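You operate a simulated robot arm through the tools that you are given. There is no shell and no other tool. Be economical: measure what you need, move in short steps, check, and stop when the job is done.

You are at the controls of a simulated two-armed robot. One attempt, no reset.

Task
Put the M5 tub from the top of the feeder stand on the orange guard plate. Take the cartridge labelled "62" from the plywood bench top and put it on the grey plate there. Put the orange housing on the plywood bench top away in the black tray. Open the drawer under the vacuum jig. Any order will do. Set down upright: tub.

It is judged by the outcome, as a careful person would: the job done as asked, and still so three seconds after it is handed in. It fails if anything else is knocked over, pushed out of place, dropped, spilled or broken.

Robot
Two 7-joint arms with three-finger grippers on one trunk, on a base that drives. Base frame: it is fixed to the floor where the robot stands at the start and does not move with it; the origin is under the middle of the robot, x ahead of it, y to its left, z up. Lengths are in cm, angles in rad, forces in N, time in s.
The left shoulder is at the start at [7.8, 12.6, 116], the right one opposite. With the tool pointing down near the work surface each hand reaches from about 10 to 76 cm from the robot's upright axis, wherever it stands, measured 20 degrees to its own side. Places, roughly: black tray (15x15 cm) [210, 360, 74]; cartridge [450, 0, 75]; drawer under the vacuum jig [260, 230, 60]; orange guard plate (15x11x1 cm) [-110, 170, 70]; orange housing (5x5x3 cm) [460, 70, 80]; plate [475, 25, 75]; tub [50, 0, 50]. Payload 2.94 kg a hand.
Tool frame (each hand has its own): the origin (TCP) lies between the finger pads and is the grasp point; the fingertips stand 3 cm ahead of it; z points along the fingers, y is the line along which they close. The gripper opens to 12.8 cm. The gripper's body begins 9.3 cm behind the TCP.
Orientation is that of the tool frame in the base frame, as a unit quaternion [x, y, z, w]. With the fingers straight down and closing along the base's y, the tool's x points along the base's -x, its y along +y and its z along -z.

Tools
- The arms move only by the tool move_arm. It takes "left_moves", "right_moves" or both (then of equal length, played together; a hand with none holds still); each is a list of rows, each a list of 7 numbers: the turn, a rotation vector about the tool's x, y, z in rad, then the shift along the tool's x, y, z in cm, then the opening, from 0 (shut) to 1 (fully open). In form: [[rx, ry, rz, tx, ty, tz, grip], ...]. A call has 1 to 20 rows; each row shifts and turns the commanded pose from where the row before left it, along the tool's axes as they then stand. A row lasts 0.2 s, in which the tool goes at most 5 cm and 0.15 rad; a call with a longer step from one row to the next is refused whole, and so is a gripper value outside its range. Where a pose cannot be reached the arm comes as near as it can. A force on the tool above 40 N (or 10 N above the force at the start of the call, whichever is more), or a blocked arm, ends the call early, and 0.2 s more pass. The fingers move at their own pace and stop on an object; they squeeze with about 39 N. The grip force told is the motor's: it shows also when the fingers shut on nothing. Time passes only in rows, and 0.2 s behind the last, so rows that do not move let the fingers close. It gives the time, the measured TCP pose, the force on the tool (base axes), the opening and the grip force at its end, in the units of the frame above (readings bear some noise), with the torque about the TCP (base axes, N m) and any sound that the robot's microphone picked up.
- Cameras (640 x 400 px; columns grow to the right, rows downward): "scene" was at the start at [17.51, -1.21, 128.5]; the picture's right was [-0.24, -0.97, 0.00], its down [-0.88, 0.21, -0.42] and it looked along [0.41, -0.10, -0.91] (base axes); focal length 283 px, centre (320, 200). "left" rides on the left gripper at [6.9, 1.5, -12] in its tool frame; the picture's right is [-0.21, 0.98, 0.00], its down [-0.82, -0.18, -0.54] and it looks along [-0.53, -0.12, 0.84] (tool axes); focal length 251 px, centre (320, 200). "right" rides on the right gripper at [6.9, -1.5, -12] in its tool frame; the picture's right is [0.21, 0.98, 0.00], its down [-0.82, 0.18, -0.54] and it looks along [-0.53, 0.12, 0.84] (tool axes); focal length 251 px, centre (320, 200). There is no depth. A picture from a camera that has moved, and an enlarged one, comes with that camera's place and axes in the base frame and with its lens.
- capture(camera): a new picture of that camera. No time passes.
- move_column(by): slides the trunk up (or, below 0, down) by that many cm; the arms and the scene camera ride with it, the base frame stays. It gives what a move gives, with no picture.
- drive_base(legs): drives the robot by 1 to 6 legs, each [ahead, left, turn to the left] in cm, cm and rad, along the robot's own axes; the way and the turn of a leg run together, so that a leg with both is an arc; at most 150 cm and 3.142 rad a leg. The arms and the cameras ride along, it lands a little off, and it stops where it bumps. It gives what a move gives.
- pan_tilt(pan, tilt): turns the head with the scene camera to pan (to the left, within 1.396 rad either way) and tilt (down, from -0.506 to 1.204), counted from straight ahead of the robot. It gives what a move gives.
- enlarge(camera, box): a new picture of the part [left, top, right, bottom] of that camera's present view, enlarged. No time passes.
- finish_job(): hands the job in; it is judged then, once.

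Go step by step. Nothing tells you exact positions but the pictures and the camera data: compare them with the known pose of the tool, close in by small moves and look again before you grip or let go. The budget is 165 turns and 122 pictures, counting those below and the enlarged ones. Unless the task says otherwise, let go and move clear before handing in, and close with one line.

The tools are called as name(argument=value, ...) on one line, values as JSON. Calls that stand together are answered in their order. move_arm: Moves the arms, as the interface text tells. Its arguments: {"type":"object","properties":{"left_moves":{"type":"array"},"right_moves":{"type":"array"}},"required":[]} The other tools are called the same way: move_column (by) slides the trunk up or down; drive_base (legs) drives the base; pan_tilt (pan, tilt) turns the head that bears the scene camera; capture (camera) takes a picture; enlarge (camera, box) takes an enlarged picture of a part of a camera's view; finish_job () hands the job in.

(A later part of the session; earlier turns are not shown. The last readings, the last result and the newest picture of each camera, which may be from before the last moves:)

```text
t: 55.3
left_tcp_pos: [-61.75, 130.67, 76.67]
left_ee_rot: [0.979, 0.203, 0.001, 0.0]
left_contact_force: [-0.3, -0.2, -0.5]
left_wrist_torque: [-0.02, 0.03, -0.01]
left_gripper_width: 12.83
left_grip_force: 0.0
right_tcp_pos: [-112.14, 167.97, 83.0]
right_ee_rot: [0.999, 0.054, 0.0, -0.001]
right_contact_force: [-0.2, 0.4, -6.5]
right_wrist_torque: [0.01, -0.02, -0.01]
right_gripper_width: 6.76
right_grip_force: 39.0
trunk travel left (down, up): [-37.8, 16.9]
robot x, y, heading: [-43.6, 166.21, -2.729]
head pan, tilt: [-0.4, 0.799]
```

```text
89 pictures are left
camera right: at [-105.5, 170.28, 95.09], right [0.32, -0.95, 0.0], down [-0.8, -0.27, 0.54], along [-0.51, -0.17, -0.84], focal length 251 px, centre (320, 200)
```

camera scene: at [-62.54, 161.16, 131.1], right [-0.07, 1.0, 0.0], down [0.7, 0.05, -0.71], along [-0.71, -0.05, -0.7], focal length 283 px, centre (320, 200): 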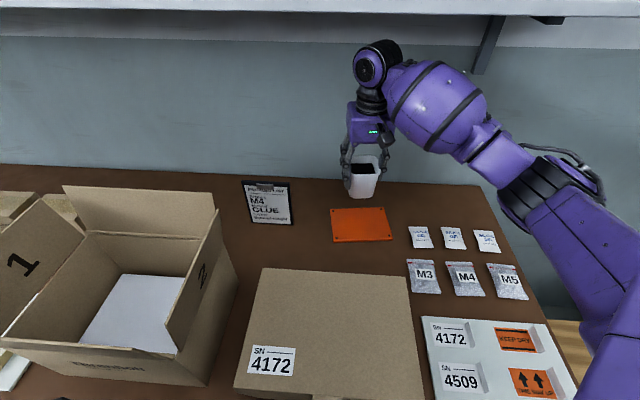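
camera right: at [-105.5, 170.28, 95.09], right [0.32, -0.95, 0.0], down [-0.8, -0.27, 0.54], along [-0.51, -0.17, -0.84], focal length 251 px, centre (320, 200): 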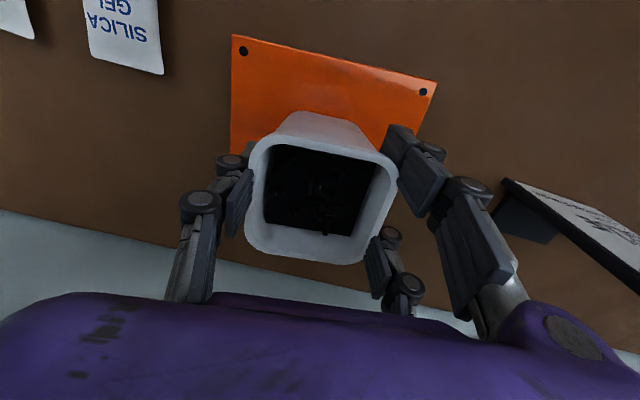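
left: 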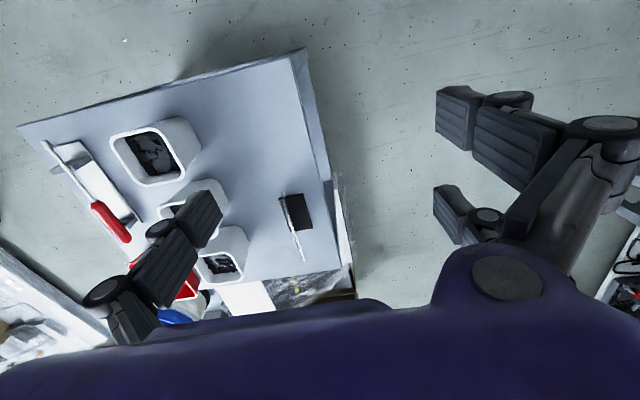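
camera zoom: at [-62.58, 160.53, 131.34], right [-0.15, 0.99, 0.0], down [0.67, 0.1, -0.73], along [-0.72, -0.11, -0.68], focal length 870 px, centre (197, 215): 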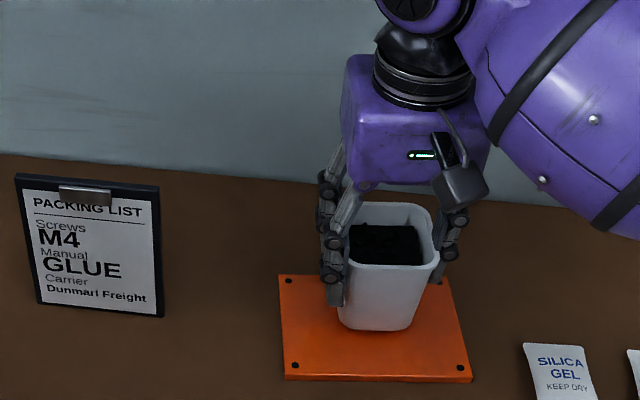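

The tub lies over the middle of the plate. I lower it slowly until contact.

move_arm(right_moves=[[0, 0, 0, -0.4, 0, 0, 0.3], [0, 0, 0, 0, 0, 1, 0.3], [0, 0, 0, 0, 0, 1, 0.3], [0, 0, 0, 0, 0, 1, 0.3], [0, 0, 0, 0, 0, 0.5, 0.3], [0, 0, 0, 0, 0, 0, 0.3]])

enlarge(camera="scene", box=[280, 130, 440, 260])

```text
t: 56.7
left_tcp_pos: [-61.37, 130.62, 76.71]
left_ee_rot: [0.979, 0.202, 0.0, 0.0]
left_contact_force: [0.1, -0.1, 0.8]
left_wrist_torque: [0.02, 0.01, 0.01]
left_gripper_width: 12.78
left_grip_force: 0.1
right_tcp_pos: [-112.3, 167.84, 79.96]
right_ee_rot: [0.998, 0.056, -0.003, -0.001]
right_contact_force: [-0.8, 0.0, 29.9]
right_wrist_torque: [0.09, -0.24, -0.03]
right_gripper_width: 6.59
right_grip_force: 38.9
trunk travel left (down, up): [-37.8, 16.9]
robot x, y, heading: [-43.6, 166.29, -2.727]
head pan, tilt: [-0.4, 0.799]
```

```text
3.08 times, centred on (360, 195) of scene
camera zoom: at [-62.24, 160.42, 131.42], right [-0.16, 0.99, 0.0], down [0.67, 0.11, -0.74], along [-0.73, -0.12, -0.68], focal length 870 px, centre (197, 215)
```

zoom: 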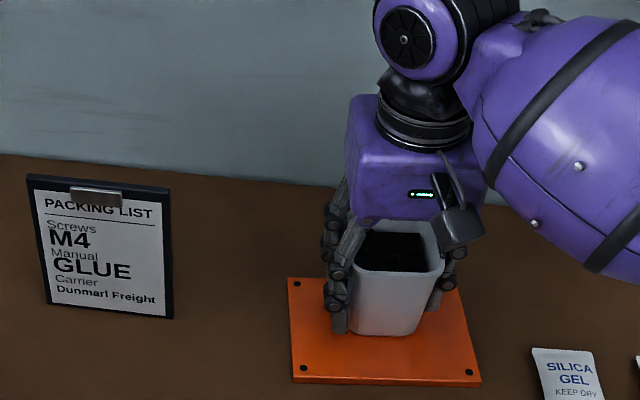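

It has landed on the plate, well inside. I ease the pressure, open, and lift straight up.

move_arm(right_moves=[[0, 0, 0, 0, 0, -0.5, 0.3], [0, 0, 0, 0, 0, 0, 0.3], [0, 0, 0, 0, 0, 0, 0.75], [0, 0, 0, 0, 0, 0, 0.75], [0, 0, 0, 0, 0, 0, 0.75], [0, 0, 0, 0, 0, -2, 0.75], [0, 0, 0, 0, 0, -3, 0.75], [0, 0, 0, 0, 0, -3, 0.75], [0, 0, 0, 0, 0, -3, 0.75], [0, 0, 0, 0, 0, -3, 0.75]])

enlarge(camera="scene", box=[280, 130, 440, 260])

```text
t: 58.9
left_tcp_pos: [-61.69, 130.79, 76.65]
left_ee_rot: [0.979, 0.203, 0.001, -0.001]
left_contact_force: [0.3, 0.3, 0.8]
left_wrist_torque: [-0.01, 0.02, -0.03]
left_gripper_width: 12.83
left_grip_force: 0.1
right_tcp_pos: [-112.35, 168.15, 94.13]
right_ee_rot: [0.998, 0.055, 0.0, -0.001]
right_contact_force: [0.1, 0.6, -0.2]
right_wrist_torque: [0.0, 0.03, 0.0]
right_gripper_width: 9.6
right_grip_force: 0.0
trunk travel left (down, up): [-37.8, 16.9]
robot x, y, heading: [-43.5, 166.04, -2.728]
head pan, tilt: [-0.4, 0.799]
```

```text
3.08 times, centred on (360, 195) of scene
camera zoom: at [-62.6, 161.28, 131.4], right [-0.05, 1.0, 0.0], down [0.67, 0.04, -0.74], along [-0.74, -0.04, -0.68], focal length 870 px, centre (197, 215)
```

zoom: 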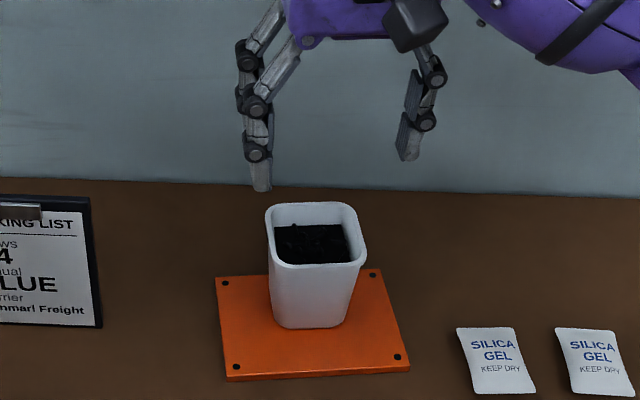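

The M5 tub stands upright on the orange plate. I draw the right hand back and reverse from the bench, then look northwards for the route.

move_arm(right_moves=[[0, 0, 0, 4, 0, 0, 0.75], [0, 0, 0, 4, 0, 0, 0.75], [0, 0, 0, 4, 0, 0, 0.75], [0, 0, 0, 4, 0, 0, 0.75], [0, 0, 0, 4, 0, 0, 0.75], [0, 0, 0, 4, 0, 0, 0.75], [0, 0, 0, 3, 0, 0, 0.75], [0, 0, -0.1, 0, 0, 0, 0.5], [0, 0, -0.1, 0, 0, 0, 0.5], [0, 0, -0.1, 0, 0, 0, 0.5]])

drive_base(legs=[[-38, 0, 0], [0, 0, -1.98]])

pan_tilt(pan=-0.5, tilt=0.3)

capture(camera="scene")

```text
t: 61.1
left_tcp_pos: [-61.72, 130.68, 76.61]
left_ee_rot: [0.979, 0.203, 0.001, 0.0]
left_contact_force: [-0.6, -0.2, 0.3]
left_wrist_torque: [0.0, -0.01, -0.04]
left_gripper_width: 12.8
left_grip_force: 0.0
right_tcp_pos: [-86.5, 170.76, 94.18]
right_ee_rot: [0.979, 0.204, 0.001, -0.001]
right_contact_force: [-0.3, -0.6, -0.1]
right_wrist_torque: [0.03, 0.01, 0.0]
right_gripper_width: 6.42
right_grip_force: 0.1
right hand out of reach, approached as far as the arm can: row 7
trunk travel left (down, up): [-37.8, 16.9]
robot x, y, heading: [-43.29, 166.18, -2.733]
head pan, tilt: [-0.4, 0.799]
```

```text
t: 68.3
left_tcp_pos: [-33.13, 212.97, 76.66]
left_ee_rot: [-0.693, 0.721, -0.001, -0.001]
left_contact_force: [-0.4, 0.0, -0.5]
left_wrist_torque: [0.0, -0.02, 0.0]
left_gripper_width: 12.8
left_grip_force: 0.1
right_tcp_pos: [13.52, 218.01, 94.12]
right_ee_rot: [-0.694, 0.72, -0.001, 0.0]
right_contact_force: [0.8, -0.2, -0.6]
right_wrist_torque: [0.0, 0.0, -0.04]
right_gripper_width: 6.42
right_grip_force: 0.1
trunk travel left (down, up): [-37.8, 16.9]
robot x, y, heading: [-8.9, 180.89, 1.528]
head pan, tilt: [-0.4, 0.799]
```

```text
t: 69.2
left_tcp_pos: [-33.19, 212.9, 76.62]
left_ee_rot: [-0.693, 0.721, -0.001, 0.0]
left_contact_force: [0.5, 0.2, 0.3]
left_wrist_torque: [-0.01, 0.01, 0.0]
left_gripper_width: 12.79
left_grip_force: 0.0
right_tcp_pos: [13.6, 218.12, 94.01]
right_ee_rot: [-0.694, 0.72, -0.001, 0.001]
right_contact_force: [-0.1, 0.4, 0.1]
right_wrist_torque: [-0.02, -0.01, -0.02]
right_gripper_width: 6.41
right_grip_force: 0.0
trunk travel left (down, up): [-37.8, 16.9]
robot x, y, heading: [-9.36, 181.02, 1.528]
head pan, tilt: [-0.499, 0.3]
```

```text
86 pictures are left
camera scene: at [-3.89, 201.24, 135.35], right [0.86, -0.51, 0.0], down [-0.15, -0.25, -0.95], along [0.49, 0.82, -0.3], focal length 283 px, centre (320, 200)
```

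scene: 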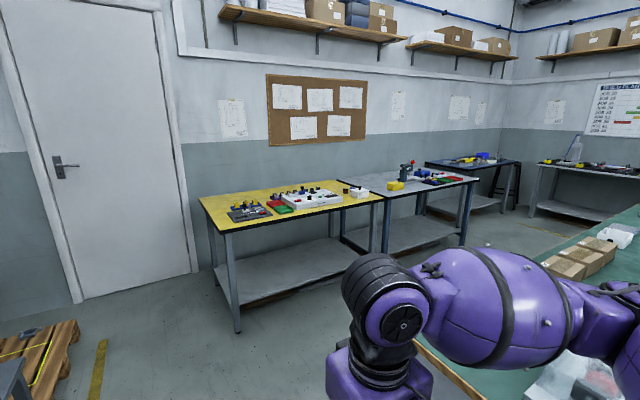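

The benches along the north wall are visible; the tray should be on the grey bench. I zoom there.

enlarge(camera="scene", box=[330, 140, 640, 290])

pan_tilt(pan=-1.2, tilt=0.45)

capture(camera="scene")

```text
2.06 times, centred on (485, 215) of scene
camera zoom: at [-3.89, 201.24, 135.35], right [0.86, -0.51, 0.0], down [-0.15, -0.25, -0.95], along [0.49, 0.82, -0.3], focal length 584 px, centre (-21, 169)
```

zoom: 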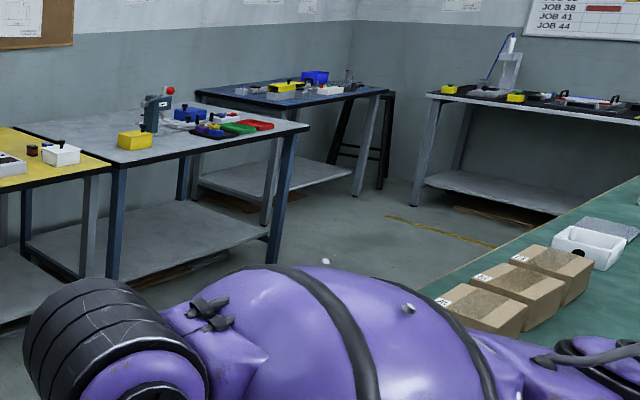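

```text
t: 70.3
left_tcp_pos: [-33.05, 213.02, 76.59]
left_ee_rot: [-0.694, 0.72, -0.001, -0.001]
left_contact_force: [-0.2, 0.6, 0.2]
left_wrist_torque: [0.03, -0.02, 0.03]
left_gripper_width: 12.8
left_grip_force: 0.1
right_tcp_pos: [13.58, 218.13, 94.07]
right_ee_rot: [-0.694, 0.72, -0.001, -0.001]
right_contact_force: [-1.5, -1.0, -0.3]
right_wrist_torque: [0.03, 0.03, 0.0]
right_gripper_width: 6.4
right_grip_force: 0.0
trunk travel left (down, up): [-37.8, 16.9]
robot x, y, heading: [-9.06, 181.06, 1.532]
head pan, tilt: [-1.201, 0.45]
```

```text
84 pictures are left
camera scene: at [0.02, 196.22, 133.97], right [0.33, -0.95, 0.0], down [-0.41, -0.14, -0.9], along [0.85, 0.29, -0.44], focal length 283 px, centre (320, 200)
```

scene: 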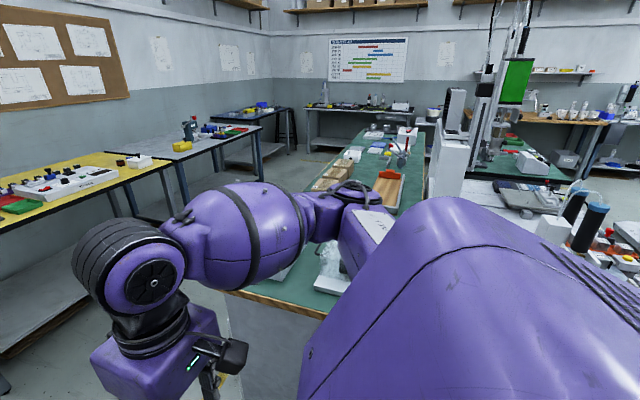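

There is a corridor (y≈243–336) between the green table and the north benches; the jig drawer likely faces it. I drive there and turn east.

drive_base(legs=[[108, 0, 0], [0, 0, -1.53], [60, 0, 0]])

pan_tilt(pan=-0.35, tilt=0.4)

capture(camera="scene")

```text
t: 82.6
left_tcp_pos: [89.4, 306.82, 76.65]
left_ee_rot: [0.03, 1.0, 0.0, 0.0]
left_contact_force: [0.3, 0.1, 0.5]
left_wrist_torque: [-0.02, 0.01, 0.01]
left_gripper_width: 12.8
left_grip_force: 0.0
right_tcp_pos: [93.5, 259.95, 94.03]
right_ee_rot: [0.029, 1.0, -0.002, -0.002]
right_contact_force: [0.1, -0.1, 0.3]
right_wrist_torque: [0.01, 0.01, 0.01]
right_gripper_width: 6.39
right_grip_force: 0.0
trunk travel left (down, up): [-37.8, 16.9]
robot x, y, heading: [57.06, 283.06, -0.059]
head pan, tilt: [-1.201, 0.45]
```

```text
t: 83.8
left_tcp_pos: [89.39, 306.77, 76.79]
left_ee_rot: [0.029, 1.0, -0.001, -0.001]
left_contact_force: [0.0, -0.1, 0.2]
left_wrist_torque: [-0.01, -0.03, -0.04]
left_gripper_width: 12.84
left_grip_force: 0.1
right_tcp_pos: [93.54, 260.03, 93.99]
right_ee_rot: [0.029, 1.0, -0.001, -0.001]
right_contact_force: [0.0, -0.2, 0.4]
right_wrist_torque: [-0.03, 0.01, 0.04]
right_gripper_width: 6.41
right_grip_force: 0.0
trunk travel left (down, up): [-37.8, 16.9]
robot x, y, heading: [56.97, 283.55, -0.067]
head pan, tilt: [-0.351, 0.4]
```

```text
83 pictures are left
camera scene: at [77.31, 279.24, 134.44], right [-0.4, -0.92, 0.0], down [-0.36, 0.16, -0.92], along [0.84, -0.37, -0.39], focal length 283 px, centre (320, 200)
```

scene: 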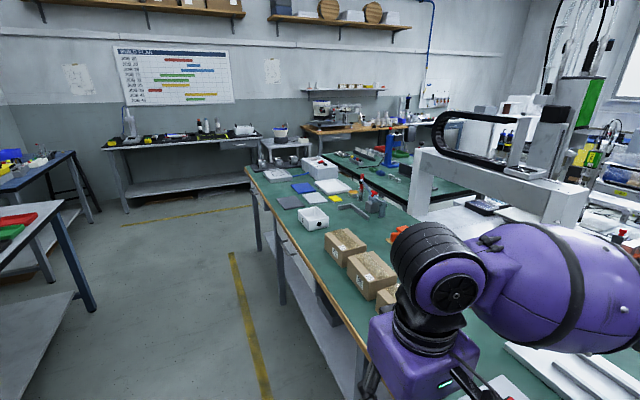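

The jig should be at the far end of this green table. I zoom in there.

enlarge(camera="scene", box=[230, 140, 400, 260])

enlarge(camera="scene", box=[0, 130, 120, 280])

```text
3.33 times, centred on (315, 200) of scene
camera zoom: at [77.31, 279.24, 134.44], right [-0.4, -0.92, 0.0], down [-0.36, 0.16, -0.92], along [0.84, -0.37, -0.39], focal length 942 px, centre (337, 200)
```

zoom: 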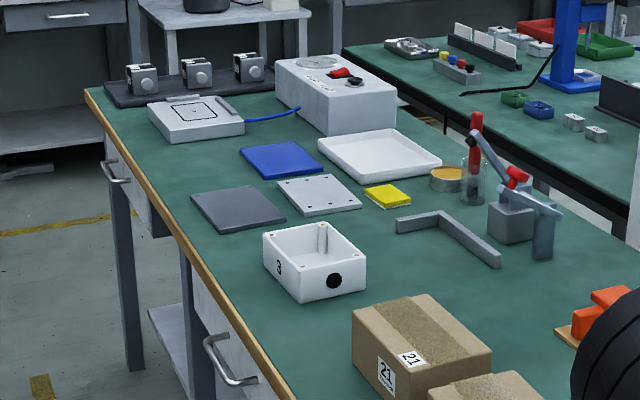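

```text
2.67 times, centred on (60, 205) of scene
camera zoom: at [77.31, 279.24, 134.44], right [-0.4, -0.92, 0.0], down [-0.36, 0.16, -0.92], along [0.84, -0.37, -0.39], focal length 754 px, centre (1013, 187)
```

zoom: 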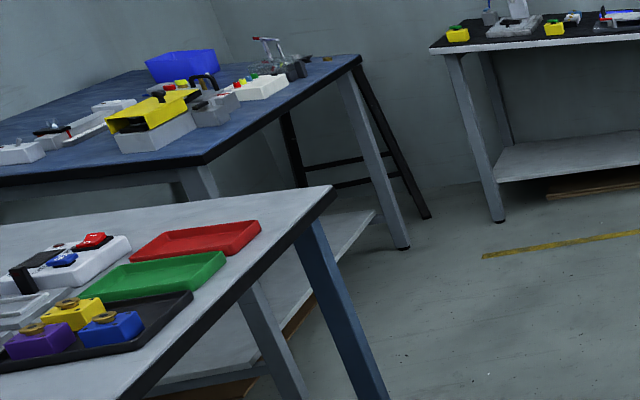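

The vacuum jig (with blue hose) is at the far end; its drawer handle is about (257, 249, 65), facing this corridor. The black tray with coloured housings is at about (208, 362). I drive past the jig, and turn to face the drawer.

drive_base(legs=[[0, 0, 0.067], [125, 0, 0], [88, 0, 0], [0, 20, 0], [0, 0, -1.571]])

pan_tilt(pan=-0.1, tilt=0.9)

capture(camera="scene")

```text
t: 100.4
left_tcp_pos: [295.39, 275.83, 76.7]
left_ee_rot: [0.685, 0.729, 0.001, -0.001]
left_contact_force: [-0.1, -0.3, -0.6]
left_wrist_torque: [0.01, -0.01, 0.0]
left_gripper_width: 12.81
left_grip_force: 0.2
right_tcp_pos: [249.42, 266.11, 94.11]
right_ee_rot: [0.684, 0.73, 0.0, -0.002]
right_contact_force: [-0.6, -0.5, 0.1]
right_wrist_torque: [0.0, 0.01, -0.02]
right_gripper_width: 6.4
right_grip_force: 0.0
trunk travel left (down, up): [-37.8, 16.9]
robot x, y, heading: [268.18, 305.18, -1.512]
head pan, tilt: [-0.351, 0.4]
```

```text
t: 101.4
left_tcp_pos: [295.35, 275.93, 76.61]
left_ee_rot: [0.684, 0.729, 0.0, -0.001]
left_contact_force: [0.1, -0.9, -0.4]
left_wrist_torque: [0.02, -0.01, -0.01]
left_gripper_width: 12.81
left_grip_force: 0.1
right_tcp_pos: [249.46, 266.07, 94.1]
right_ee_rot: [0.684, 0.73, -0.001, -0.001]
right_contact_force: [-0.1, 0.1, 1.0]
right_wrist_torque: [0.0, -0.01, -0.03]
right_gripper_width: 6.41
right_grip_force: 0.1
trunk travel left (down, up): [-37.8, 16.9]
robot x, y, heading: [268.37, 304.85, -1.509]
head pan, tilt: [-0.099, 0.901]
```

```text
80 pictures are left
camera scene: at [268.63, 286.01, 130.14], right [-1.0, 0.04, 0.0], down [0.03, 0.78, -0.62], along [-0.02, -0.62, -0.78], focal length 283 px, centre (320, 200)
```

scene: 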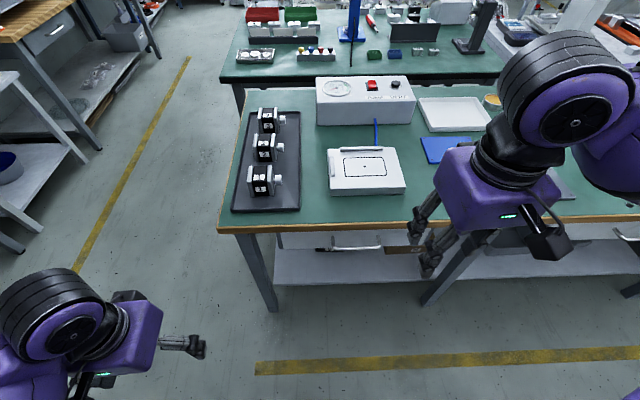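

The drawer's handle is visible below the jig. I zoom in for detail.

enlarge(camera="scene", box=[260, 200, 440, 300])

```text
3.56 times, centred on (350, 250) of scene
camera zoom: at [268.63, 286.01, 130.14], right [-1.0, 0.04, 0.0], down [0.03, 0.78, -0.62], along [-0.02, -0.62, -0.78], focal length 1005 px, centre (213, 22)
```

zoom: 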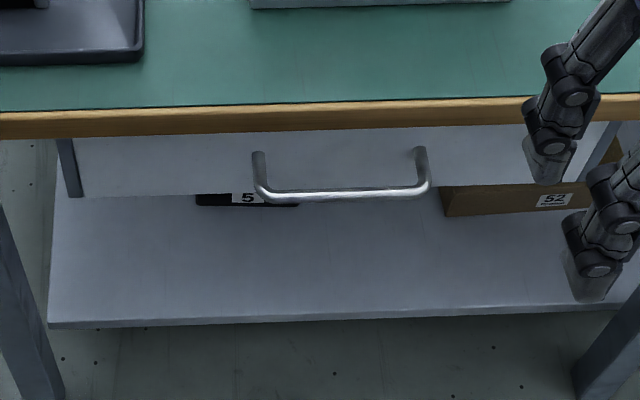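

The bar handle runs from about x=252 to 264 at y≈250.7, z≈65. I square the base, back up a little, raise the left hand and lower the trunk so that the right hand can point horizontally.

drive_base(legs=[[-14, 0, -0.06]])

move_arm(left_moves=[[0, 0, 0, 0, 0, -4, 1], [0, 0, 0, 0, 0, -4, 1], [0, 0, 0, 0, 0, -4, 0.5], [0, 0, 0, 0, 0, -4, 0.5]], right_moves=[[0, 0, 0, -3, 0, 0, 0.5], [0, 0, 0, -3, 0, 0, 0.5], [0, 0, 0, -3, 0, 0, 0.5], [0, 0, 0, -3, 0, 0, 0.5]])

move_column(by=-26)

```text
t: 102.7
left_tcp_pos: [293.36, 288.74, 76.73]
left_ee_rot: [0.704, 0.71, 0.0, 0.0]
left_contact_force: [0.7, 0.5, -0.1]
left_wrist_torque: [-0.06, -0.03, -0.01]
left_gripper_width: 12.8
left_grip_force: 0.0
right_tcp_pos: [246.82, 281.58, 94.1]
right_ee_rot: [0.704, 0.711, -0.001, -0.001]
right_contact_force: [-0.4, 1.1, 0.8]
right_wrist_torque: [-0.01, -0.02, 0.01]
right_gripper_width: 6.43
right_grip_force: 0.0
trunk travel left (down, up): [-37.8, 16.9]
robot x, y, heading: [267.6, 319.33, -1.561]
head pan, tilt: [-0.099, 0.901]
```

```text
t: 103.7
left_tcp_pos: [294.49, 283.9, 88.58]
left_ee_rot: [0.704, 0.71, 0.001, -0.002]
left_contact_force: [0.3, 1.5, -0.5]
left_wrist_torque: [0.01, -0.01, 0.03]
left_gripper_width: 6.41
left_grip_force: 0.0
left hand out of reach, approached as far as the arm can: row 1, 2, 3, 4
right_tcp_pos: [247.21, 269.45, 93.79]
right_ee_rot: [0.704, 0.711, -0.001, -0.002]
right_contact_force: [0.8, 0.5, 0.1]
right_wrist_torque: [-0.03, -0.01, 0.02]
right_gripper_width: 6.42
right_grip_force: 0.0
trunk travel left (down, up): [-37.8, 16.9]
robot x, y, heading: [267.31, 318.97, -1.558]
head pan, tilt: [-0.099, 0.901]
```

```text
t: 106.4
left_tcp_pos: [294.56, 284.88, 56.6]
left_ee_rot: [0.699, 0.705, 0.08, -0.082]
left_contact_force: [0.7, 0.9, 0.4]
left_wrist_torque: [-0.02, -0.01, -0.02]
left_gripper_width: 6.44
left_grip_force: 0.1
right_tcp_pos: [247.02, 269.46, 68.14]
right_ee_rot: [0.704, 0.71, -0.001, -0.001]
right_contact_force: [0.8, 0.4, 0.7]
right_wrist_torque: [-0.02, 0.01, -0.03]
right_gripper_width: 6.42
right_grip_force: 0.1
trunk travel left (down, up): [-11.8, 42.9]
robot x, y, heading: [267.77, 319.31, -1.561]
head pan, tilt: [-0.099, 0.901]
```

Now I pitch the right hand up to point straight ahead, then roll it so that the fingers close vertically.

move_arm(right_moves=[[0, -0.143, 0, 0, 0, 0, 0.5], [0, -0.143, 0, 0, 0, 0, 0.5], [0, -0.143, 0, 0, 0, 0, 0.5], [0, -0.143, 0, 0, 0, 0, 0.5], [0, -0.143, 0, 0, 0, 0, 0.5], [0, -0.143, 0, 0, 0, 0, 0.5], [0, -0.143, 0, 0, 0, 0, 0.5], [0, -0.143, 0, 0, 0, 0, 0.5], [0, -0.143, 0, 0, 0, 0, 0.5], [0, -0.143, 0, 0, 0, 0, 0.5], [0, -0.141, 0, 0, 0, 0, 0.5], [0, 0, 0, 0, 0, 0, 0.5]])

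capture(camera="scene")

```text
t: 109.0
left_tcp_pos: [294.68, 284.85, 56.49]
left_ee_rot: [0.7, 0.705, 0.08, -0.082]
left_contact_force: [0.4, 0.5, 0.4]
left_wrist_torque: [-0.04, -0.01, -0.01]
left_gripper_width: 6.41
left_grip_force: 0.1
right_tcp_pos: [242.09, 260.19, 63.53]
right_ee_rot: [0.553, 0.56, -0.434, 0.438]
right_contact_force: [0.4, 0.3, -0.2]
right_wrist_torque: [0.02, 0.02, -0.01]
right_gripper_width: 6.39
right_grip_force: 0.0
right hand out of reach, approached as far as the arm can: row 2, 3, 4, 5, 6, 7, 8, 9
trunk travel left (down, up): [-11.8, 42.9]
robot x, y, heading: [267.62, 319.44, -1.566]
head pan, tilt: [-0.099, 0.901]
```

```text
78 pictures are left
camera scene: at [267.16, 292.04, 102.42], right [-1.0, 0.09, 0.0], down [0.07, 0.78, -0.62], along [-0.06, -0.62, -0.78], focal length 283 px, centre (320, 200)
```

scene: 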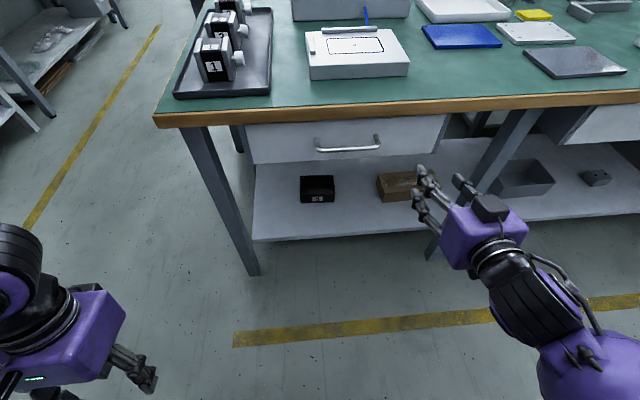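

The hand is still settling short of the commanded pose. I hold a moment and re-read.

move_arm(right_moves=[[0, 0, 0, 0, 0, 0, 0.5], [0, 0, 0, 0, 0, 0, 0.5], [0, 0, 0, 0, 0, 0, 0.5], [0, 0, 0, 0, 0, 0, 0.5]])

enlarge(camera="scene", box=[230, 80, 550, 280])

```text
t: 110.0
left_tcp_pos: [294.6, 284.81, 56.55]
left_ee_rot: [0.7, 0.705, 0.08, -0.082]
left_contact_force: [0.6, 0.2, -0.4]
left_wrist_torque: [-0.03, 0.01, -0.02]
left_gripper_width: 6.4
left_grip_force: 0.1
right_tcp_pos: [242.17, 260.25, 63.44]
right_ee_rot: [0.553, 0.559, -0.435, 0.438]
right_contact_force: [-0.3, -0.1, 0.6]
right_wrist_torque: [0.02, -0.01, -0.02]
right_gripper_width: 6.41
right_grip_force: 0.1
trunk travel left (down, up): [-11.8, 42.9]
robot x, y, heading: [267.78, 319.08, -1.562]
head pan, tilt: [-0.099, 0.901]
```

```text
2.00 times, centred on (390, 180) of scene
camera zoom: at [267.16, 292.04, 102.42], right [-1.0, 0.09, 0.0], down [0.07, 0.78, -0.62], along [-0.06, -0.62, -0.78], focal length 565 px, centre (180, 240)
```

zoom: 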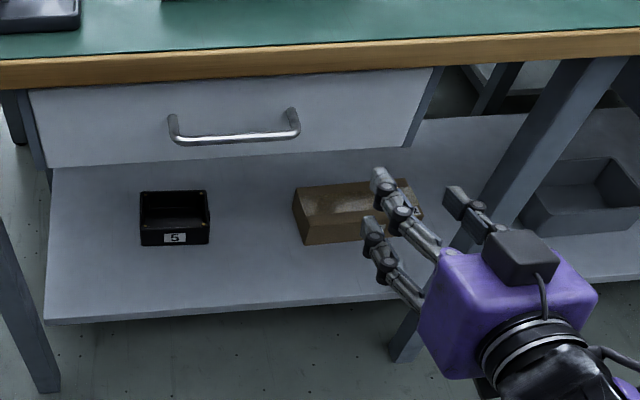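

The hand is horizontal to within 14°, pointing at the table. I roll it a quarter turn so the fingers close vertically.

move_arm(right_moves=[[0, 0, 0.143, 0, 0, 0, 0.5], [0, 0, 0.143, 0, 0, 0, 0.5], [0, 0, 0.143, 0, 0, 0, 0.5], [0, 0, 0.143, 0, 0, 0, 0.5], [0, 0, 0.143, 0, 0, 0, 0.5], [0, 0, 0.143, 0, 0, 0, 0.5], [0, 0, 0.143, 0, 0, 0, 0.5], [0, 0, 0.143, 0, 0, 0, 0.5], [0, 0, 0.143, 0, 0, 0, 0.5], [0, 0, 0.143, 0, 0, 0, 0.5], [0, 0, 0.141, 0, 0, 0, 0.5], [0, 0, 0, 0, 0, 0, 0.5]])

capture(camera="scene")

capture(camera="right")

```text
t: 112.6
left_tcp_pos: [294.56, 284.94, 56.65]
left_ee_rot: [0.699, 0.706, 0.08, -0.082]
left_contact_force: [-0.4, -0.1, 0.3]
left_wrist_torque: [-0.02, 0.01, 0.01]
left_gripper_width: 6.4
left_grip_force: 0.1
right_tcp_pos: [240.51, 260.53, 63.42]
right_ee_rot: [0.791, 0.045, -0.031, 0.61]
right_contact_force: [0.0, -0.2, -0.3]
right_wrist_torque: [0.01, 0.0, -0.01]
right_gripper_width: 6.37
right_grip_force: 0.0
trunk travel left (down, up): [-11.8, 42.9]
robot x, y, heading: [267.9, 319.35, -1.558]
head pan, tilt: [-0.099, 0.901]
```

```text
76 pictures are left
camera scene: at [267.16, 292.06, 102.47], right [-1.0, 0.09, 0.0], down [0.07, 0.78, -0.62], along [-0.06, -0.62, -0.78], focal length 283 px, centre (320, 200)
```

scene: 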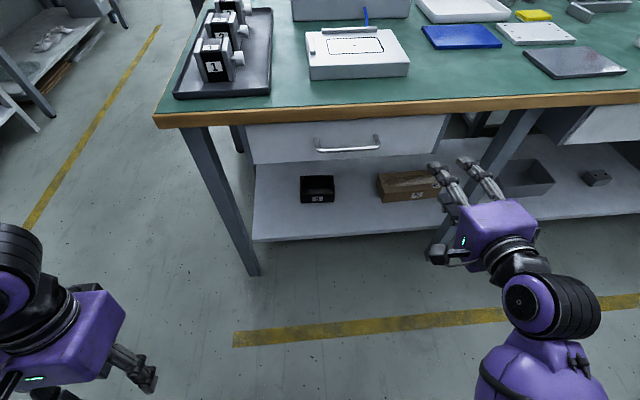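

```text
75 pictures are left
camera right: at [247.03, 272.82, 64.42], right [0.32, -0.24, 0.92], down [-0.8, 0.45, 0.4], along [-0.51, -0.86, -0.05], focal length 251 px, centre (320, 200)
```

right: 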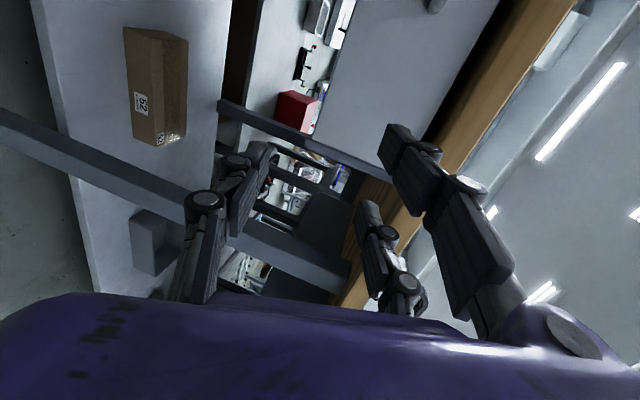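

The fingers now close vertically. Rather than the arm, I shift the base left and raise the trunk so that the hand lines up with the handle bar.

drive_base(legs=[[0, 17.7, 0]])

move_column(by=6)

capture(camera="right")

enlarge(camera="scene", box=[260, 80, 500, 250])

```text
t: 114.8
left_tcp_pos: [312.07, 284.92, 56.55]
left_ee_rot: [0.7, 0.705, 0.08, -0.082]
left_contact_force: [-0.5, -0.1, 0.3]
left_wrist_torque: [0.0, -0.01, 0.01]
left_gripper_width: 6.43
left_grip_force: 0.0
right_tcp_pos: [257.93, 260.62, 63.63]
right_ee_rot: [0.789, 0.045, -0.032, 0.612]
right_contact_force: [0.1, -0.5, -1.1]
right_wrist_torque: [-0.01, -0.01, 0.0]
right_gripper_width: 6.42
right_grip_force: 0.0
trunk travel left (down, up): [-11.8, 42.9]
robot x, y, heading: [285.47, 319.41, -1.56]
head pan, tilt: [-0.099, 0.901]
```

```text
t: 115.8
left_tcp_pos: [312.22, 284.95, 62.5]
left_ee_rot: [0.699, 0.706, 0.082, -0.082]
left_contact_force: [0.1, -1.2, -0.5]
left_wrist_torque: [0.02, 0.0, -0.01]
left_gripper_width: 6.41
left_grip_force: 0.1
right_tcp_pos: [258.01, 260.61, 69.54]
right_ee_rot: [0.789, 0.044, -0.032, 0.611]
right_contact_force: [-0.7, -1.2, 0.0]
right_wrist_torque: [0.02, 0.01, 0.0]
right_gripper_width: 6.41
right_grip_force: 0.0
trunk travel left (down, up): [-17.8, 36.9]
robot x, y, heading: [285.34, 319.63, -1.559]
head pan, tilt: [-0.099, 0.901]
```

```text
74 pictures are left
camera right: at [264.55, 272.86, 70.51], right [0.32, -0.24, 0.92], down [-0.8, 0.45, 0.4], along [-0.51, -0.86, -0.04], focal length 251 px, centre (320, 200)
```

right: 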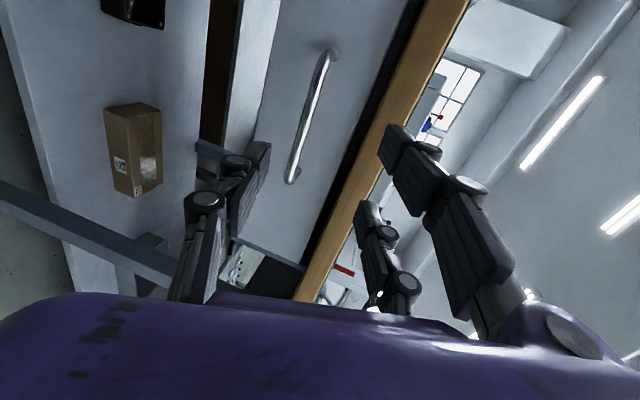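

```text
2.35 times, centred on (380, 165) of scene
camera zoom: at [284.64, 294.59, 109.47], right [-1.0, 0.09, 0.0], down [0.07, 0.78, -0.62], along [-0.06, -0.62, -0.78], focal length 665 px, centre (179, 282)
```

zoom: 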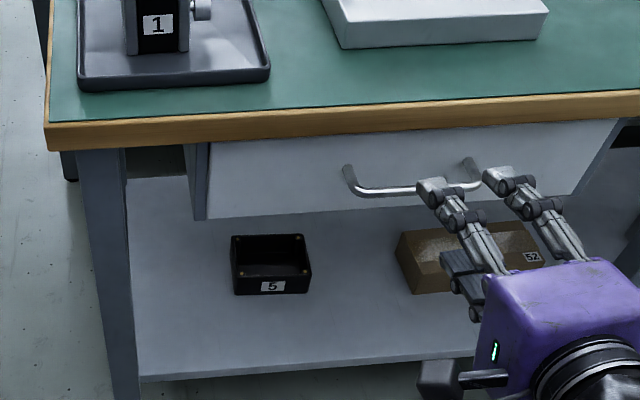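

The bar centre is at about (258.5, 252, 66.1). I lower the trunk 3.1 cm and drive forward so the fingers straddle the bar.

move_column(by=-3.1)

drive_base(legs=[[5, 0, 0]])

capture(camera="right")

```text
t: 116.5
left_tcp_pos: [312.12, 284.98, 59.45]
left_ee_rot: [0.7, 0.705, 0.081, -0.082]
left_contact_force: [0.5, -1.2, 0.1]
left_wrist_torque: [-0.01, 0.01, 0.01]
left_gripper_width: 6.42
left_grip_force: 0.2
right_tcp_pos: [257.93, 260.58, 66.74]
right_ee_rot: [0.789, 0.045, -0.034, 0.612]
right_contact_force: [0.1, -0.1, 0.1]
right_wrist_torque: [-0.01, -0.04, -0.02]
right_gripper_width: 6.39
right_grip_force: 0.0
trunk travel left (down, up): [-14.7, 40.0]
robot x, y, heading: [285.13, 319.14, -1.562]
head pan, tilt: [-0.099, 0.901]
```

```text
t: 117.4
left_tcp_pos: [312.27, 279.95, 59.45]
left_ee_rot: [0.699, 0.706, 0.081, -0.083]
left_contact_force: [-1.5, -0.6, 0.8]
left_wrist_torque: [0.04, -0.01, -0.04]
left_gripper_width: 6.41
left_grip_force: 0.0
right_tcp_pos: [258.1, 255.48, 66.6]
right_ee_rot: [0.79, 0.047, -0.033, 0.611]
right_contact_force: [0.8, 0.1, 0.3]
right_wrist_torque: [0.01, -0.01, -0.01]
right_gripper_width: 6.41
right_grip_force: 0.1
trunk travel left (down, up): [-14.7, 40.0]
robot x, y, heading: [285.46, 314.86, -1.56]
head pan, tilt: [-0.099, 0.901]
```

```text
72 pictures are left
camera right: at [264.67, 267.8, 67.43], right [0.32, -0.23, 0.92], down [-0.8, 0.45, 0.4], along [-0.51, -0.86, -0.04], focal length 251 px, centre (320, 200)
```

right: 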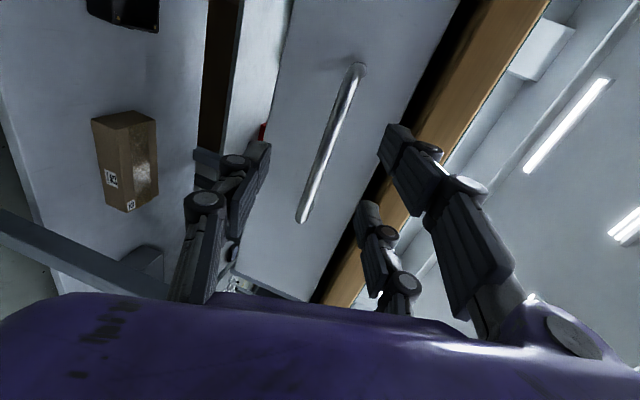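

The bar lies between the fingers. I go 2.5 cm further and close.

drive_base(legs=[[2.5, 0, 0]])

move_arm(right_moves=[[0, 0, 0, 0, 0, 0, 0.5], [0, 0, 0, 0, 0, 0, 0], [0, 0, 0, 0, 0, 0, 0], [0, 0, 0, 0, 0, 0, 0], [0, 0, 0, 0, 0, 0, 0]])

capture(camera="right")

```text
t: 118.2
left_tcp_pos: [312.24, 277.4, 59.41]
left_ee_rot: [0.7, 0.705, 0.081, -0.082]
left_contact_force: [0.0, -0.7, -0.1]
left_wrist_torque: [0.02, 0.02, -0.02]
left_gripper_width: 6.4
left_grip_force: 0.0
right_tcp_pos: [258.15, 253.04, 66.53]
right_ee_rot: [0.789, 0.045, -0.032, 0.612]
right_contact_force: [-0.3, -1.1, -1.0]
right_wrist_torque: [0.02, 0.0, 0.03]
right_gripper_width: 6.39
right_grip_force: 0.1
trunk travel left (down, up): [-14.7, 40.0]
robot x, y, heading: [285.13, 311.78, -1.563]
head pan, tilt: [-0.099, 0.901]
```

```text
t: 119.5
left_tcp_pos: [312.17, 277.38, 59.33]
left_ee_rot: [0.699, 0.705, 0.082, -0.083]
left_contact_force: [-0.1, 0.0, 0.5]
left_wrist_torque: [-0.02, 0.03, -0.02]
left_gripper_width: 6.4
left_grip_force: 0.0
right_tcp_pos: [257.98, 253.12, 66.32]
right_ee_rot: [0.791, 0.044, -0.03, 0.61]
right_contact_force: [0.8, 5.6, -15.0]
right_wrist_torque: [0.43, -1.78, -0.51]
right_gripper_width: 1.41
right_grip_force: 40.0
trunk travel left (down, up): [-14.7, 40.0]
robot x, y, heading: [285.28, 311.78, -1.565]
head pan, tilt: [-0.099, 0.901]
```

```text
71 pictures are left
camera right: at [264.63, 265.35, 67.28], right [0.32, -0.24, 0.92], down [-0.8, 0.45, 0.4], along [-0.51, -0.86, -0.05], focal length 251 px, centre (320, 200)
```

right: 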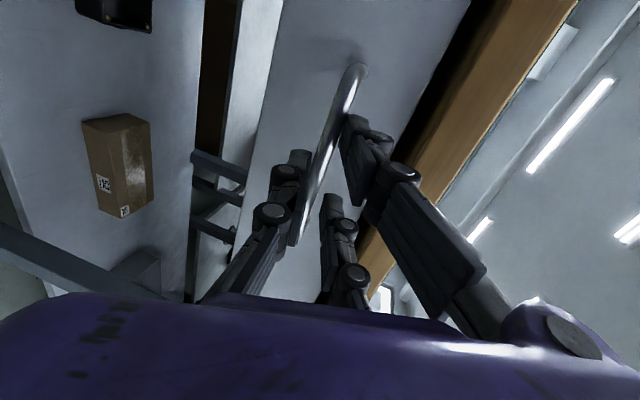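

The bar is gripped (1.4 cm). I pull by backing the base slowly.

drive_base(legs=[[-6, 0, 0]])

capture(camera="scene")

```text
t: 120.4
left_tcp_pos: [312.15, 283.31, 59.34]
left_ee_rot: [0.699, 0.706, 0.082, -0.083]
left_contact_force: [-0.7, -0.2, -0.5]
left_wrist_torque: [-0.03, -0.01, 0.01]
left_gripper_width: 6.44
left_grip_force: 0.1
right_tcp_pos: [258.12, 258.78, 66.37]
right_ee_rot: [0.791, 0.045, -0.03, 0.61]
right_contact_force: [-0.6, 0.5, -21.9]
right_wrist_torque: [0.49, -1.52, -0.79]
right_gripper_width: 1.42
right_grip_force: 40.6
trunk travel left (down, up): [-14.7, 40.0]
robot x, y, heading: [285.08, 317.86, -1.559]
head pan, tilt: [-0.099, 0.901]
```

```text
70 pictures are left
camera scene: at [284.64, 291.63, 105.81], right [-1.0, 0.09, 0.0], down [0.07, 0.78, -0.62], along [-0.05, -0.62, -0.78], focal length 283 px, centre (320, 200)
```

scene: 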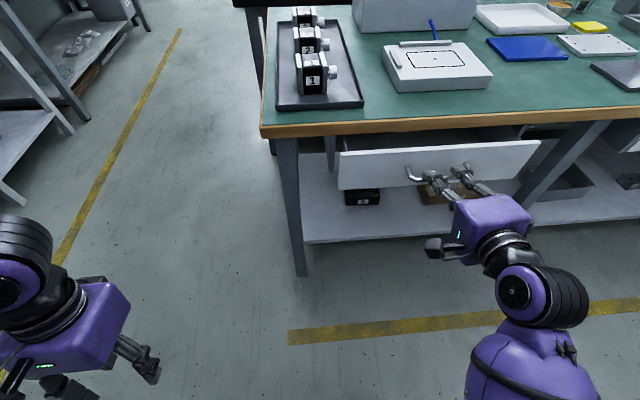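

The drawer slides out. I pull further with the arm along the drawer's axis.

move_arm(right_moves=[[0, 0, 0, 0.05, -0.38, -1.45, 0], [0, 0, 0, 0.05, -0.38, -1.45, 0], [0, 0, 0, 0.05, -0.38, -1.45, 0], [0, 0, 0, 0.05, -0.38, -1.45, 0], [0, 0, 0, 0.05, -0.38, -1.45, 0], [0, 0, 0, 0, 0, 0, 0]])

drive_base(legs=[[-6, 0, 0]])

capture(camera="scene")

```text
t: 121.1
left_tcp_pos: [312.28, 283.5, 59.55]
left_ee_rot: [0.698, 0.707, 0.08, -0.082]
left_contact_force: [0.3, -0.1, -0.7]
left_wrist_torque: [0.0, 0.0, 0.02]
left_gripper_width: 6.38
left_grip_force: 0.1
right_tcp_pos: [258.07, 261.42, 66.33]
right_ee_rot: [0.791, 0.051, -0.031, 0.609]
right_contact_force: [-1.2, 1.9, -1.8]
right_wrist_torque: [0.07, -2.13, -0.2]
right_gripper_width: 1.46
right_grip_force: 40.9
trunk travel left (down, up): [-14.7, 40.0]
robot x, y, heading: [285.37, 317.55, -1.555]
head pan, tilt: [-0.099, 0.901]
stopped in row 3 (right hand): the force on the tool passed its limit at 43 N (the readings are from after the stop); the commanded pose is now the measured one
```

```text
t: 122.0
left_tcp_pos: [312.23, 289.28, 59.42]
left_ee_rot: [0.699, 0.706, 0.081, -0.082]
left_contact_force: [0.3, -0.5, 0.4]
left_wrist_torque: [0.02, -0.02, 0.0]
left_gripper_width: 6.4
left_grip_force: 0.1
right_tcp_pos: [258.18, 267.11, 66.31]
right_ee_rot: [0.791, 0.053, -0.032, 0.608]
right_contact_force: [2.6, 2.7, -11.2]
right_wrist_torque: [0.24, -1.8, -0.36]
right_gripper_width: 1.48
right_grip_force: 40.8
trunk travel left (down, up): [-14.7, 40.0]
robot x, y, heading: [284.84, 324.05, -1.558]
head pan, tilt: [-0.099, 0.901]
```

```text
69 pictures are left
camera scene: at [284.66, 297.58, 105.82], right [-1.0, 0.09, 0.0], down [0.07, 0.78, -0.62], along [-0.05, -0.62, -0.78], focal length 283 px, centre (320, 200)
```

scene: 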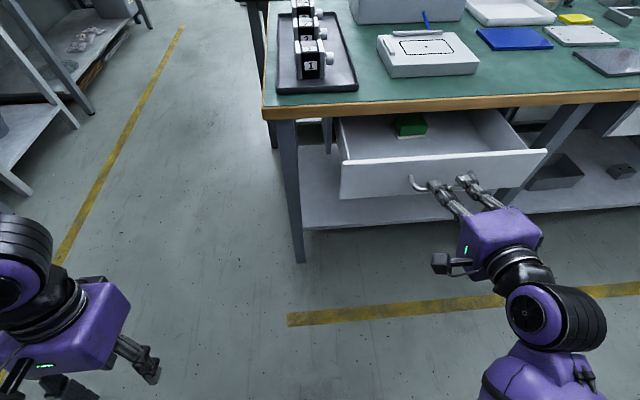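

It is out about 14 cm. A few more centimetres.

drive_base(legs=[[-5, 0, 0]])

capture(camera="scene")

```text
t: 123.0
left_tcp_pos: [312.11, 294.29, 59.43]
left_ee_rot: [0.698, 0.707, 0.08, -0.081]
left_contact_force: [0.5, -1.1, -0.5]
left_wrist_torque: [-0.01, 0.01, -0.01]
left_gripper_width: 6.39
left_grip_force: 0.0
right_tcp_pos: [258.14, 272.1, 66.35]
right_ee_rot: [0.792, 0.052, -0.032, 0.608]
right_contact_force: [4.4, 1.0, -2.3]
right_wrist_torque: [0.09, -2.0, -0.06]
right_gripper_width: 1.48
right_grip_force: 40.8
trunk travel left (down, up): [-14.7, 40.0]
robot x, y, heading: [284.8, 328.31, -1.559]
head pan, tilt: [-0.099, 0.901]
```

```text
68 pictures are left
camera scene: at [284.63, 302.64, 105.85], right [-1.0, 0.09, 0.0], down [0.07, 0.78, -0.62], along [-0.05, -0.62, -0.78], focal length 283 px, centre (320, 200)
```

scene: 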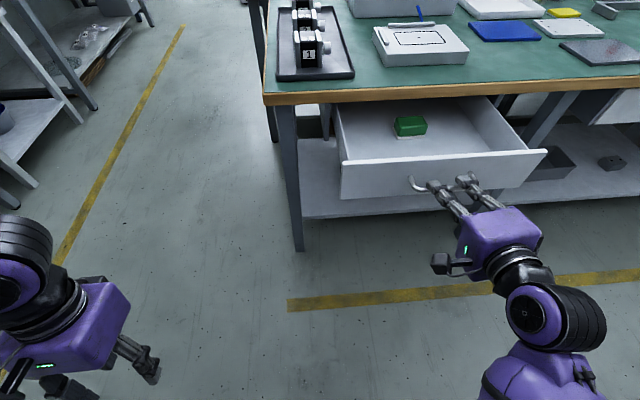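

It still slides freely; I pull another 5 cm.

drive_base(legs=[[-5, 0, 0]])

capture(camera="scene")

```text
t: 123.9
left_tcp_pos: [312.05, 299.31, 59.4]
left_ee_rot: [0.698, 0.707, 0.082, -0.082]
left_contact_force: [1.0, -0.5, 0.8]
left_wrist_torque: [-0.02, -0.01, 0.02]
left_gripper_width: 6.39
left_grip_force: 0.0
right_tcp_pos: [258.13, 277.16, 66.44]
right_ee_rot: [0.791, 0.053, -0.032, 0.608]
right_contact_force: [0.5, 1.7, 0.4]
right_wrist_torque: [0.0, -2.01, -0.21]
right_gripper_width: 1.48
right_grip_force: 41.5
trunk travel left (down, up): [-14.7, 40.0]
robot x, y, heading: [285.08, 333.95, -1.556]
head pan, tilt: [-0.099, 0.901]
```

```text
67 pictures are left
camera scene: at [284.58, 307.58, 105.85], right [-1.0, 0.09, 0.0], down [0.07, 0.78, -0.62], along [-0.05, -0.62, -0.78], focal length 283 px, centre (320, 200)
```

scene: 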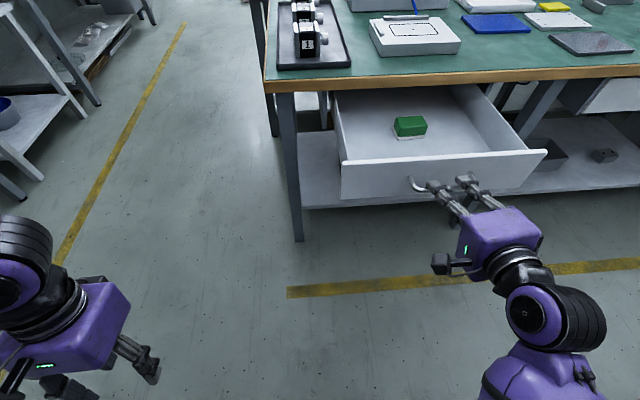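

The drawer is open 24 cm. I release the handle and back the hand away.

move_arm(right_moves=[[0, 0, 0, 0, 0, 0, 0.5], [0, 0, 0, 0, 0, 0, 0.5], [0, 0, 0, 0, 0, 0, 0.5]])

drive_base(legs=[[-7, 0, 0], [0, 40, 0]])

pan_tilt(pan=-0.5, tilt=0.7)

capture(camera="scene")

```text
t: 124.7
left_tcp_pos: [312.11, 299.19, 59.33]
left_ee_rot: [0.698, 0.707, 0.08, -0.082]
left_contact_force: [0.0, -0.2, 0.1]
left_wrist_torque: [0.01, 0.01, 0.0]
left_gripper_width: 6.4
left_grip_force: 0.0
right_tcp_pos: [258.07, 277.07, 66.33]
right_ee_rot: [0.792, 0.054, -0.032, 0.608]
right_contact_force: [0.0, 0.0, 0.0]
right_wrist_torque: [-0.01, 0.01, 0.04]
right_gripper_width: 6.36
right_grip_force: 0.1
trunk travel left (down, up): [-14.7, 40.0]
robot x, y, heading: [285.12, 333.41, -1.557]
head pan, tilt: [-0.099, 0.901]
```

```text
t: 125.9
left_tcp_pos: [313.02, 305.31, 59.34]
left_ee_rot: [0.696, 0.709, 0.082, -0.083]
left_contact_force: [-0.2, 0.0, -0.1]
left_wrist_torque: [-0.04, 0.01, -0.01]
left_gripper_width: 6.39
left_grip_force: 0.1
right_tcp_pos: [259.13, 282.93, 66.27]
right_ee_rot: [0.791, 0.056, -0.028, 0.609]
right_contact_force: [0.1, 0.2, 0.3]
right_wrist_torque: [0.0, -0.02, 0.02]
right_gripper_width: 6.39
right_grip_force: 0.0
trunk travel left (down, up): [-14.7, 40.0]
robot x, y, heading: [286.0, 339.78, -1.556]
head pan, tilt: [-0.099, 0.901]
stopped in leg 1: the robot was blocked; the commanded pose is now the measured one
```

```text
t: 126.8
left_tcp_pos: [312.99, 305.44, 59.34]
left_ee_rot: [0.696, 0.709, 0.081, -0.083]
left_contact_force: [0.4, 0.2, 0.2]
left_wrist_torque: [0.01, 0.02, -0.02]
left_gripper_width: 6.36
left_grip_force: 0.1
right_tcp_pos: [259.17, 282.97, 66.38]
right_ee_rot: [0.791, 0.056, -0.028, 0.609]
right_contact_force: [0.8, 0.7, 0.3]
right_wrist_torque: [0.02, -0.01, -0.02]
right_gripper_width: 6.43
right_grip_force: 0.0
trunk travel left (down, up): [-14.7, 40.0]
robot x, y, heading: [286.11, 339.59, -1.554]
head pan, tilt: [-0.499, 0.7]
```

```text
66 pictures are left
camera scene: at [282.16, 313.55, 107.46], right [-0.89, 0.46, 0.0], down [0.3, 0.57, -0.76], along [-0.35, -0.68, -0.64], focal length 283 px, centre (320, 200)
```

scene: 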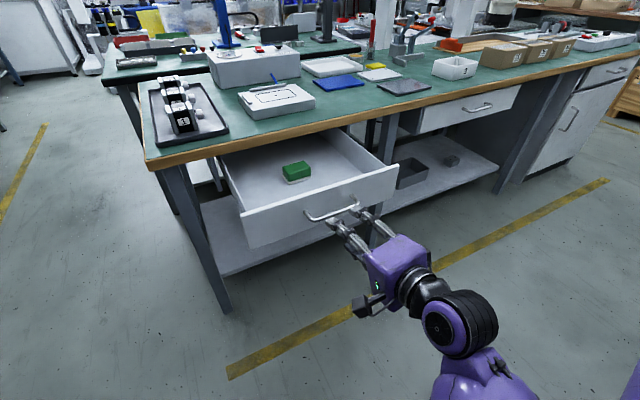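

Something behind blocked the last centimetre, but the hand is free of the handle. I shift left (east), away from the drawer and whatever is behind.

drive_base(legs=[[0.8, 0, 0], [0, 45, 0]])

pan_tilt(pan=-1.39, tilt=0.55)

capture(camera="scene")

```text
t: 131.6
left_tcp_pos: [357.85, 304.95, 59.38]
left_ee_rot: [0.699, 0.706, 0.081, -0.083]
left_contact_force: [0.1, 0.0, 1.1]
left_wrist_torque: [0.03, 0.0, 0.04]
left_gripper_width: 6.42
left_grip_force: 0.0
right_tcp_pos: [303.91, 283.04, 66.42]
right_ee_rot: [0.791, 0.052, -0.031, 0.609]
right_contact_force: [0.6, -0.1, 1.1]
right_wrist_torque: [-0.01, -0.01, -0.01]
right_gripper_width: 6.37
right_grip_force: 0.0
trunk travel left (down, up): [-14.7, 40.0]
robot x, y, heading: [330.88, 339.4, -1.56]
head pan, tilt: [-0.499, 0.7]
```

```text
t: 132.8
left_tcp_pos: [357.85, 305.01, 59.44]
left_ee_rot: [0.699, 0.706, 0.081, -0.083]
left_contact_force: [0.6, -0.4, 0.2]
left_wrist_torque: [0.01, -0.02, 0.01]
left_gripper_width: 6.4
left_grip_force: 0.1
right_tcp_pos: [303.94, 282.94, 66.43]
right_ee_rot: [0.791, 0.053, -0.031, 0.609]
right_contact_force: [1.2, -0.1, -0.4]
right_wrist_torque: [0.0, -0.01, -0.01]
right_gripper_width: 6.36
right_grip_force: 0.0
trunk travel left (down, up): [-14.7, 40.0]
robot x, y, heading: [330.98, 339.25, -1.566]
head pan, tilt: [-1.389, 0.55]
```

```text
65 pictures are left
camera scene: at [322.21, 319.17, 108.77], right [-0.19, 0.98, 0.0], down [0.51, 0.1, -0.85], along [-0.84, -0.16, -0.52], focal length 283 px, centre (320, 200)
```

scene: 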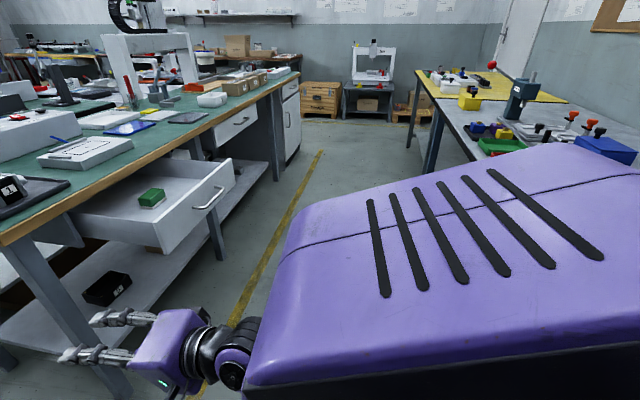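

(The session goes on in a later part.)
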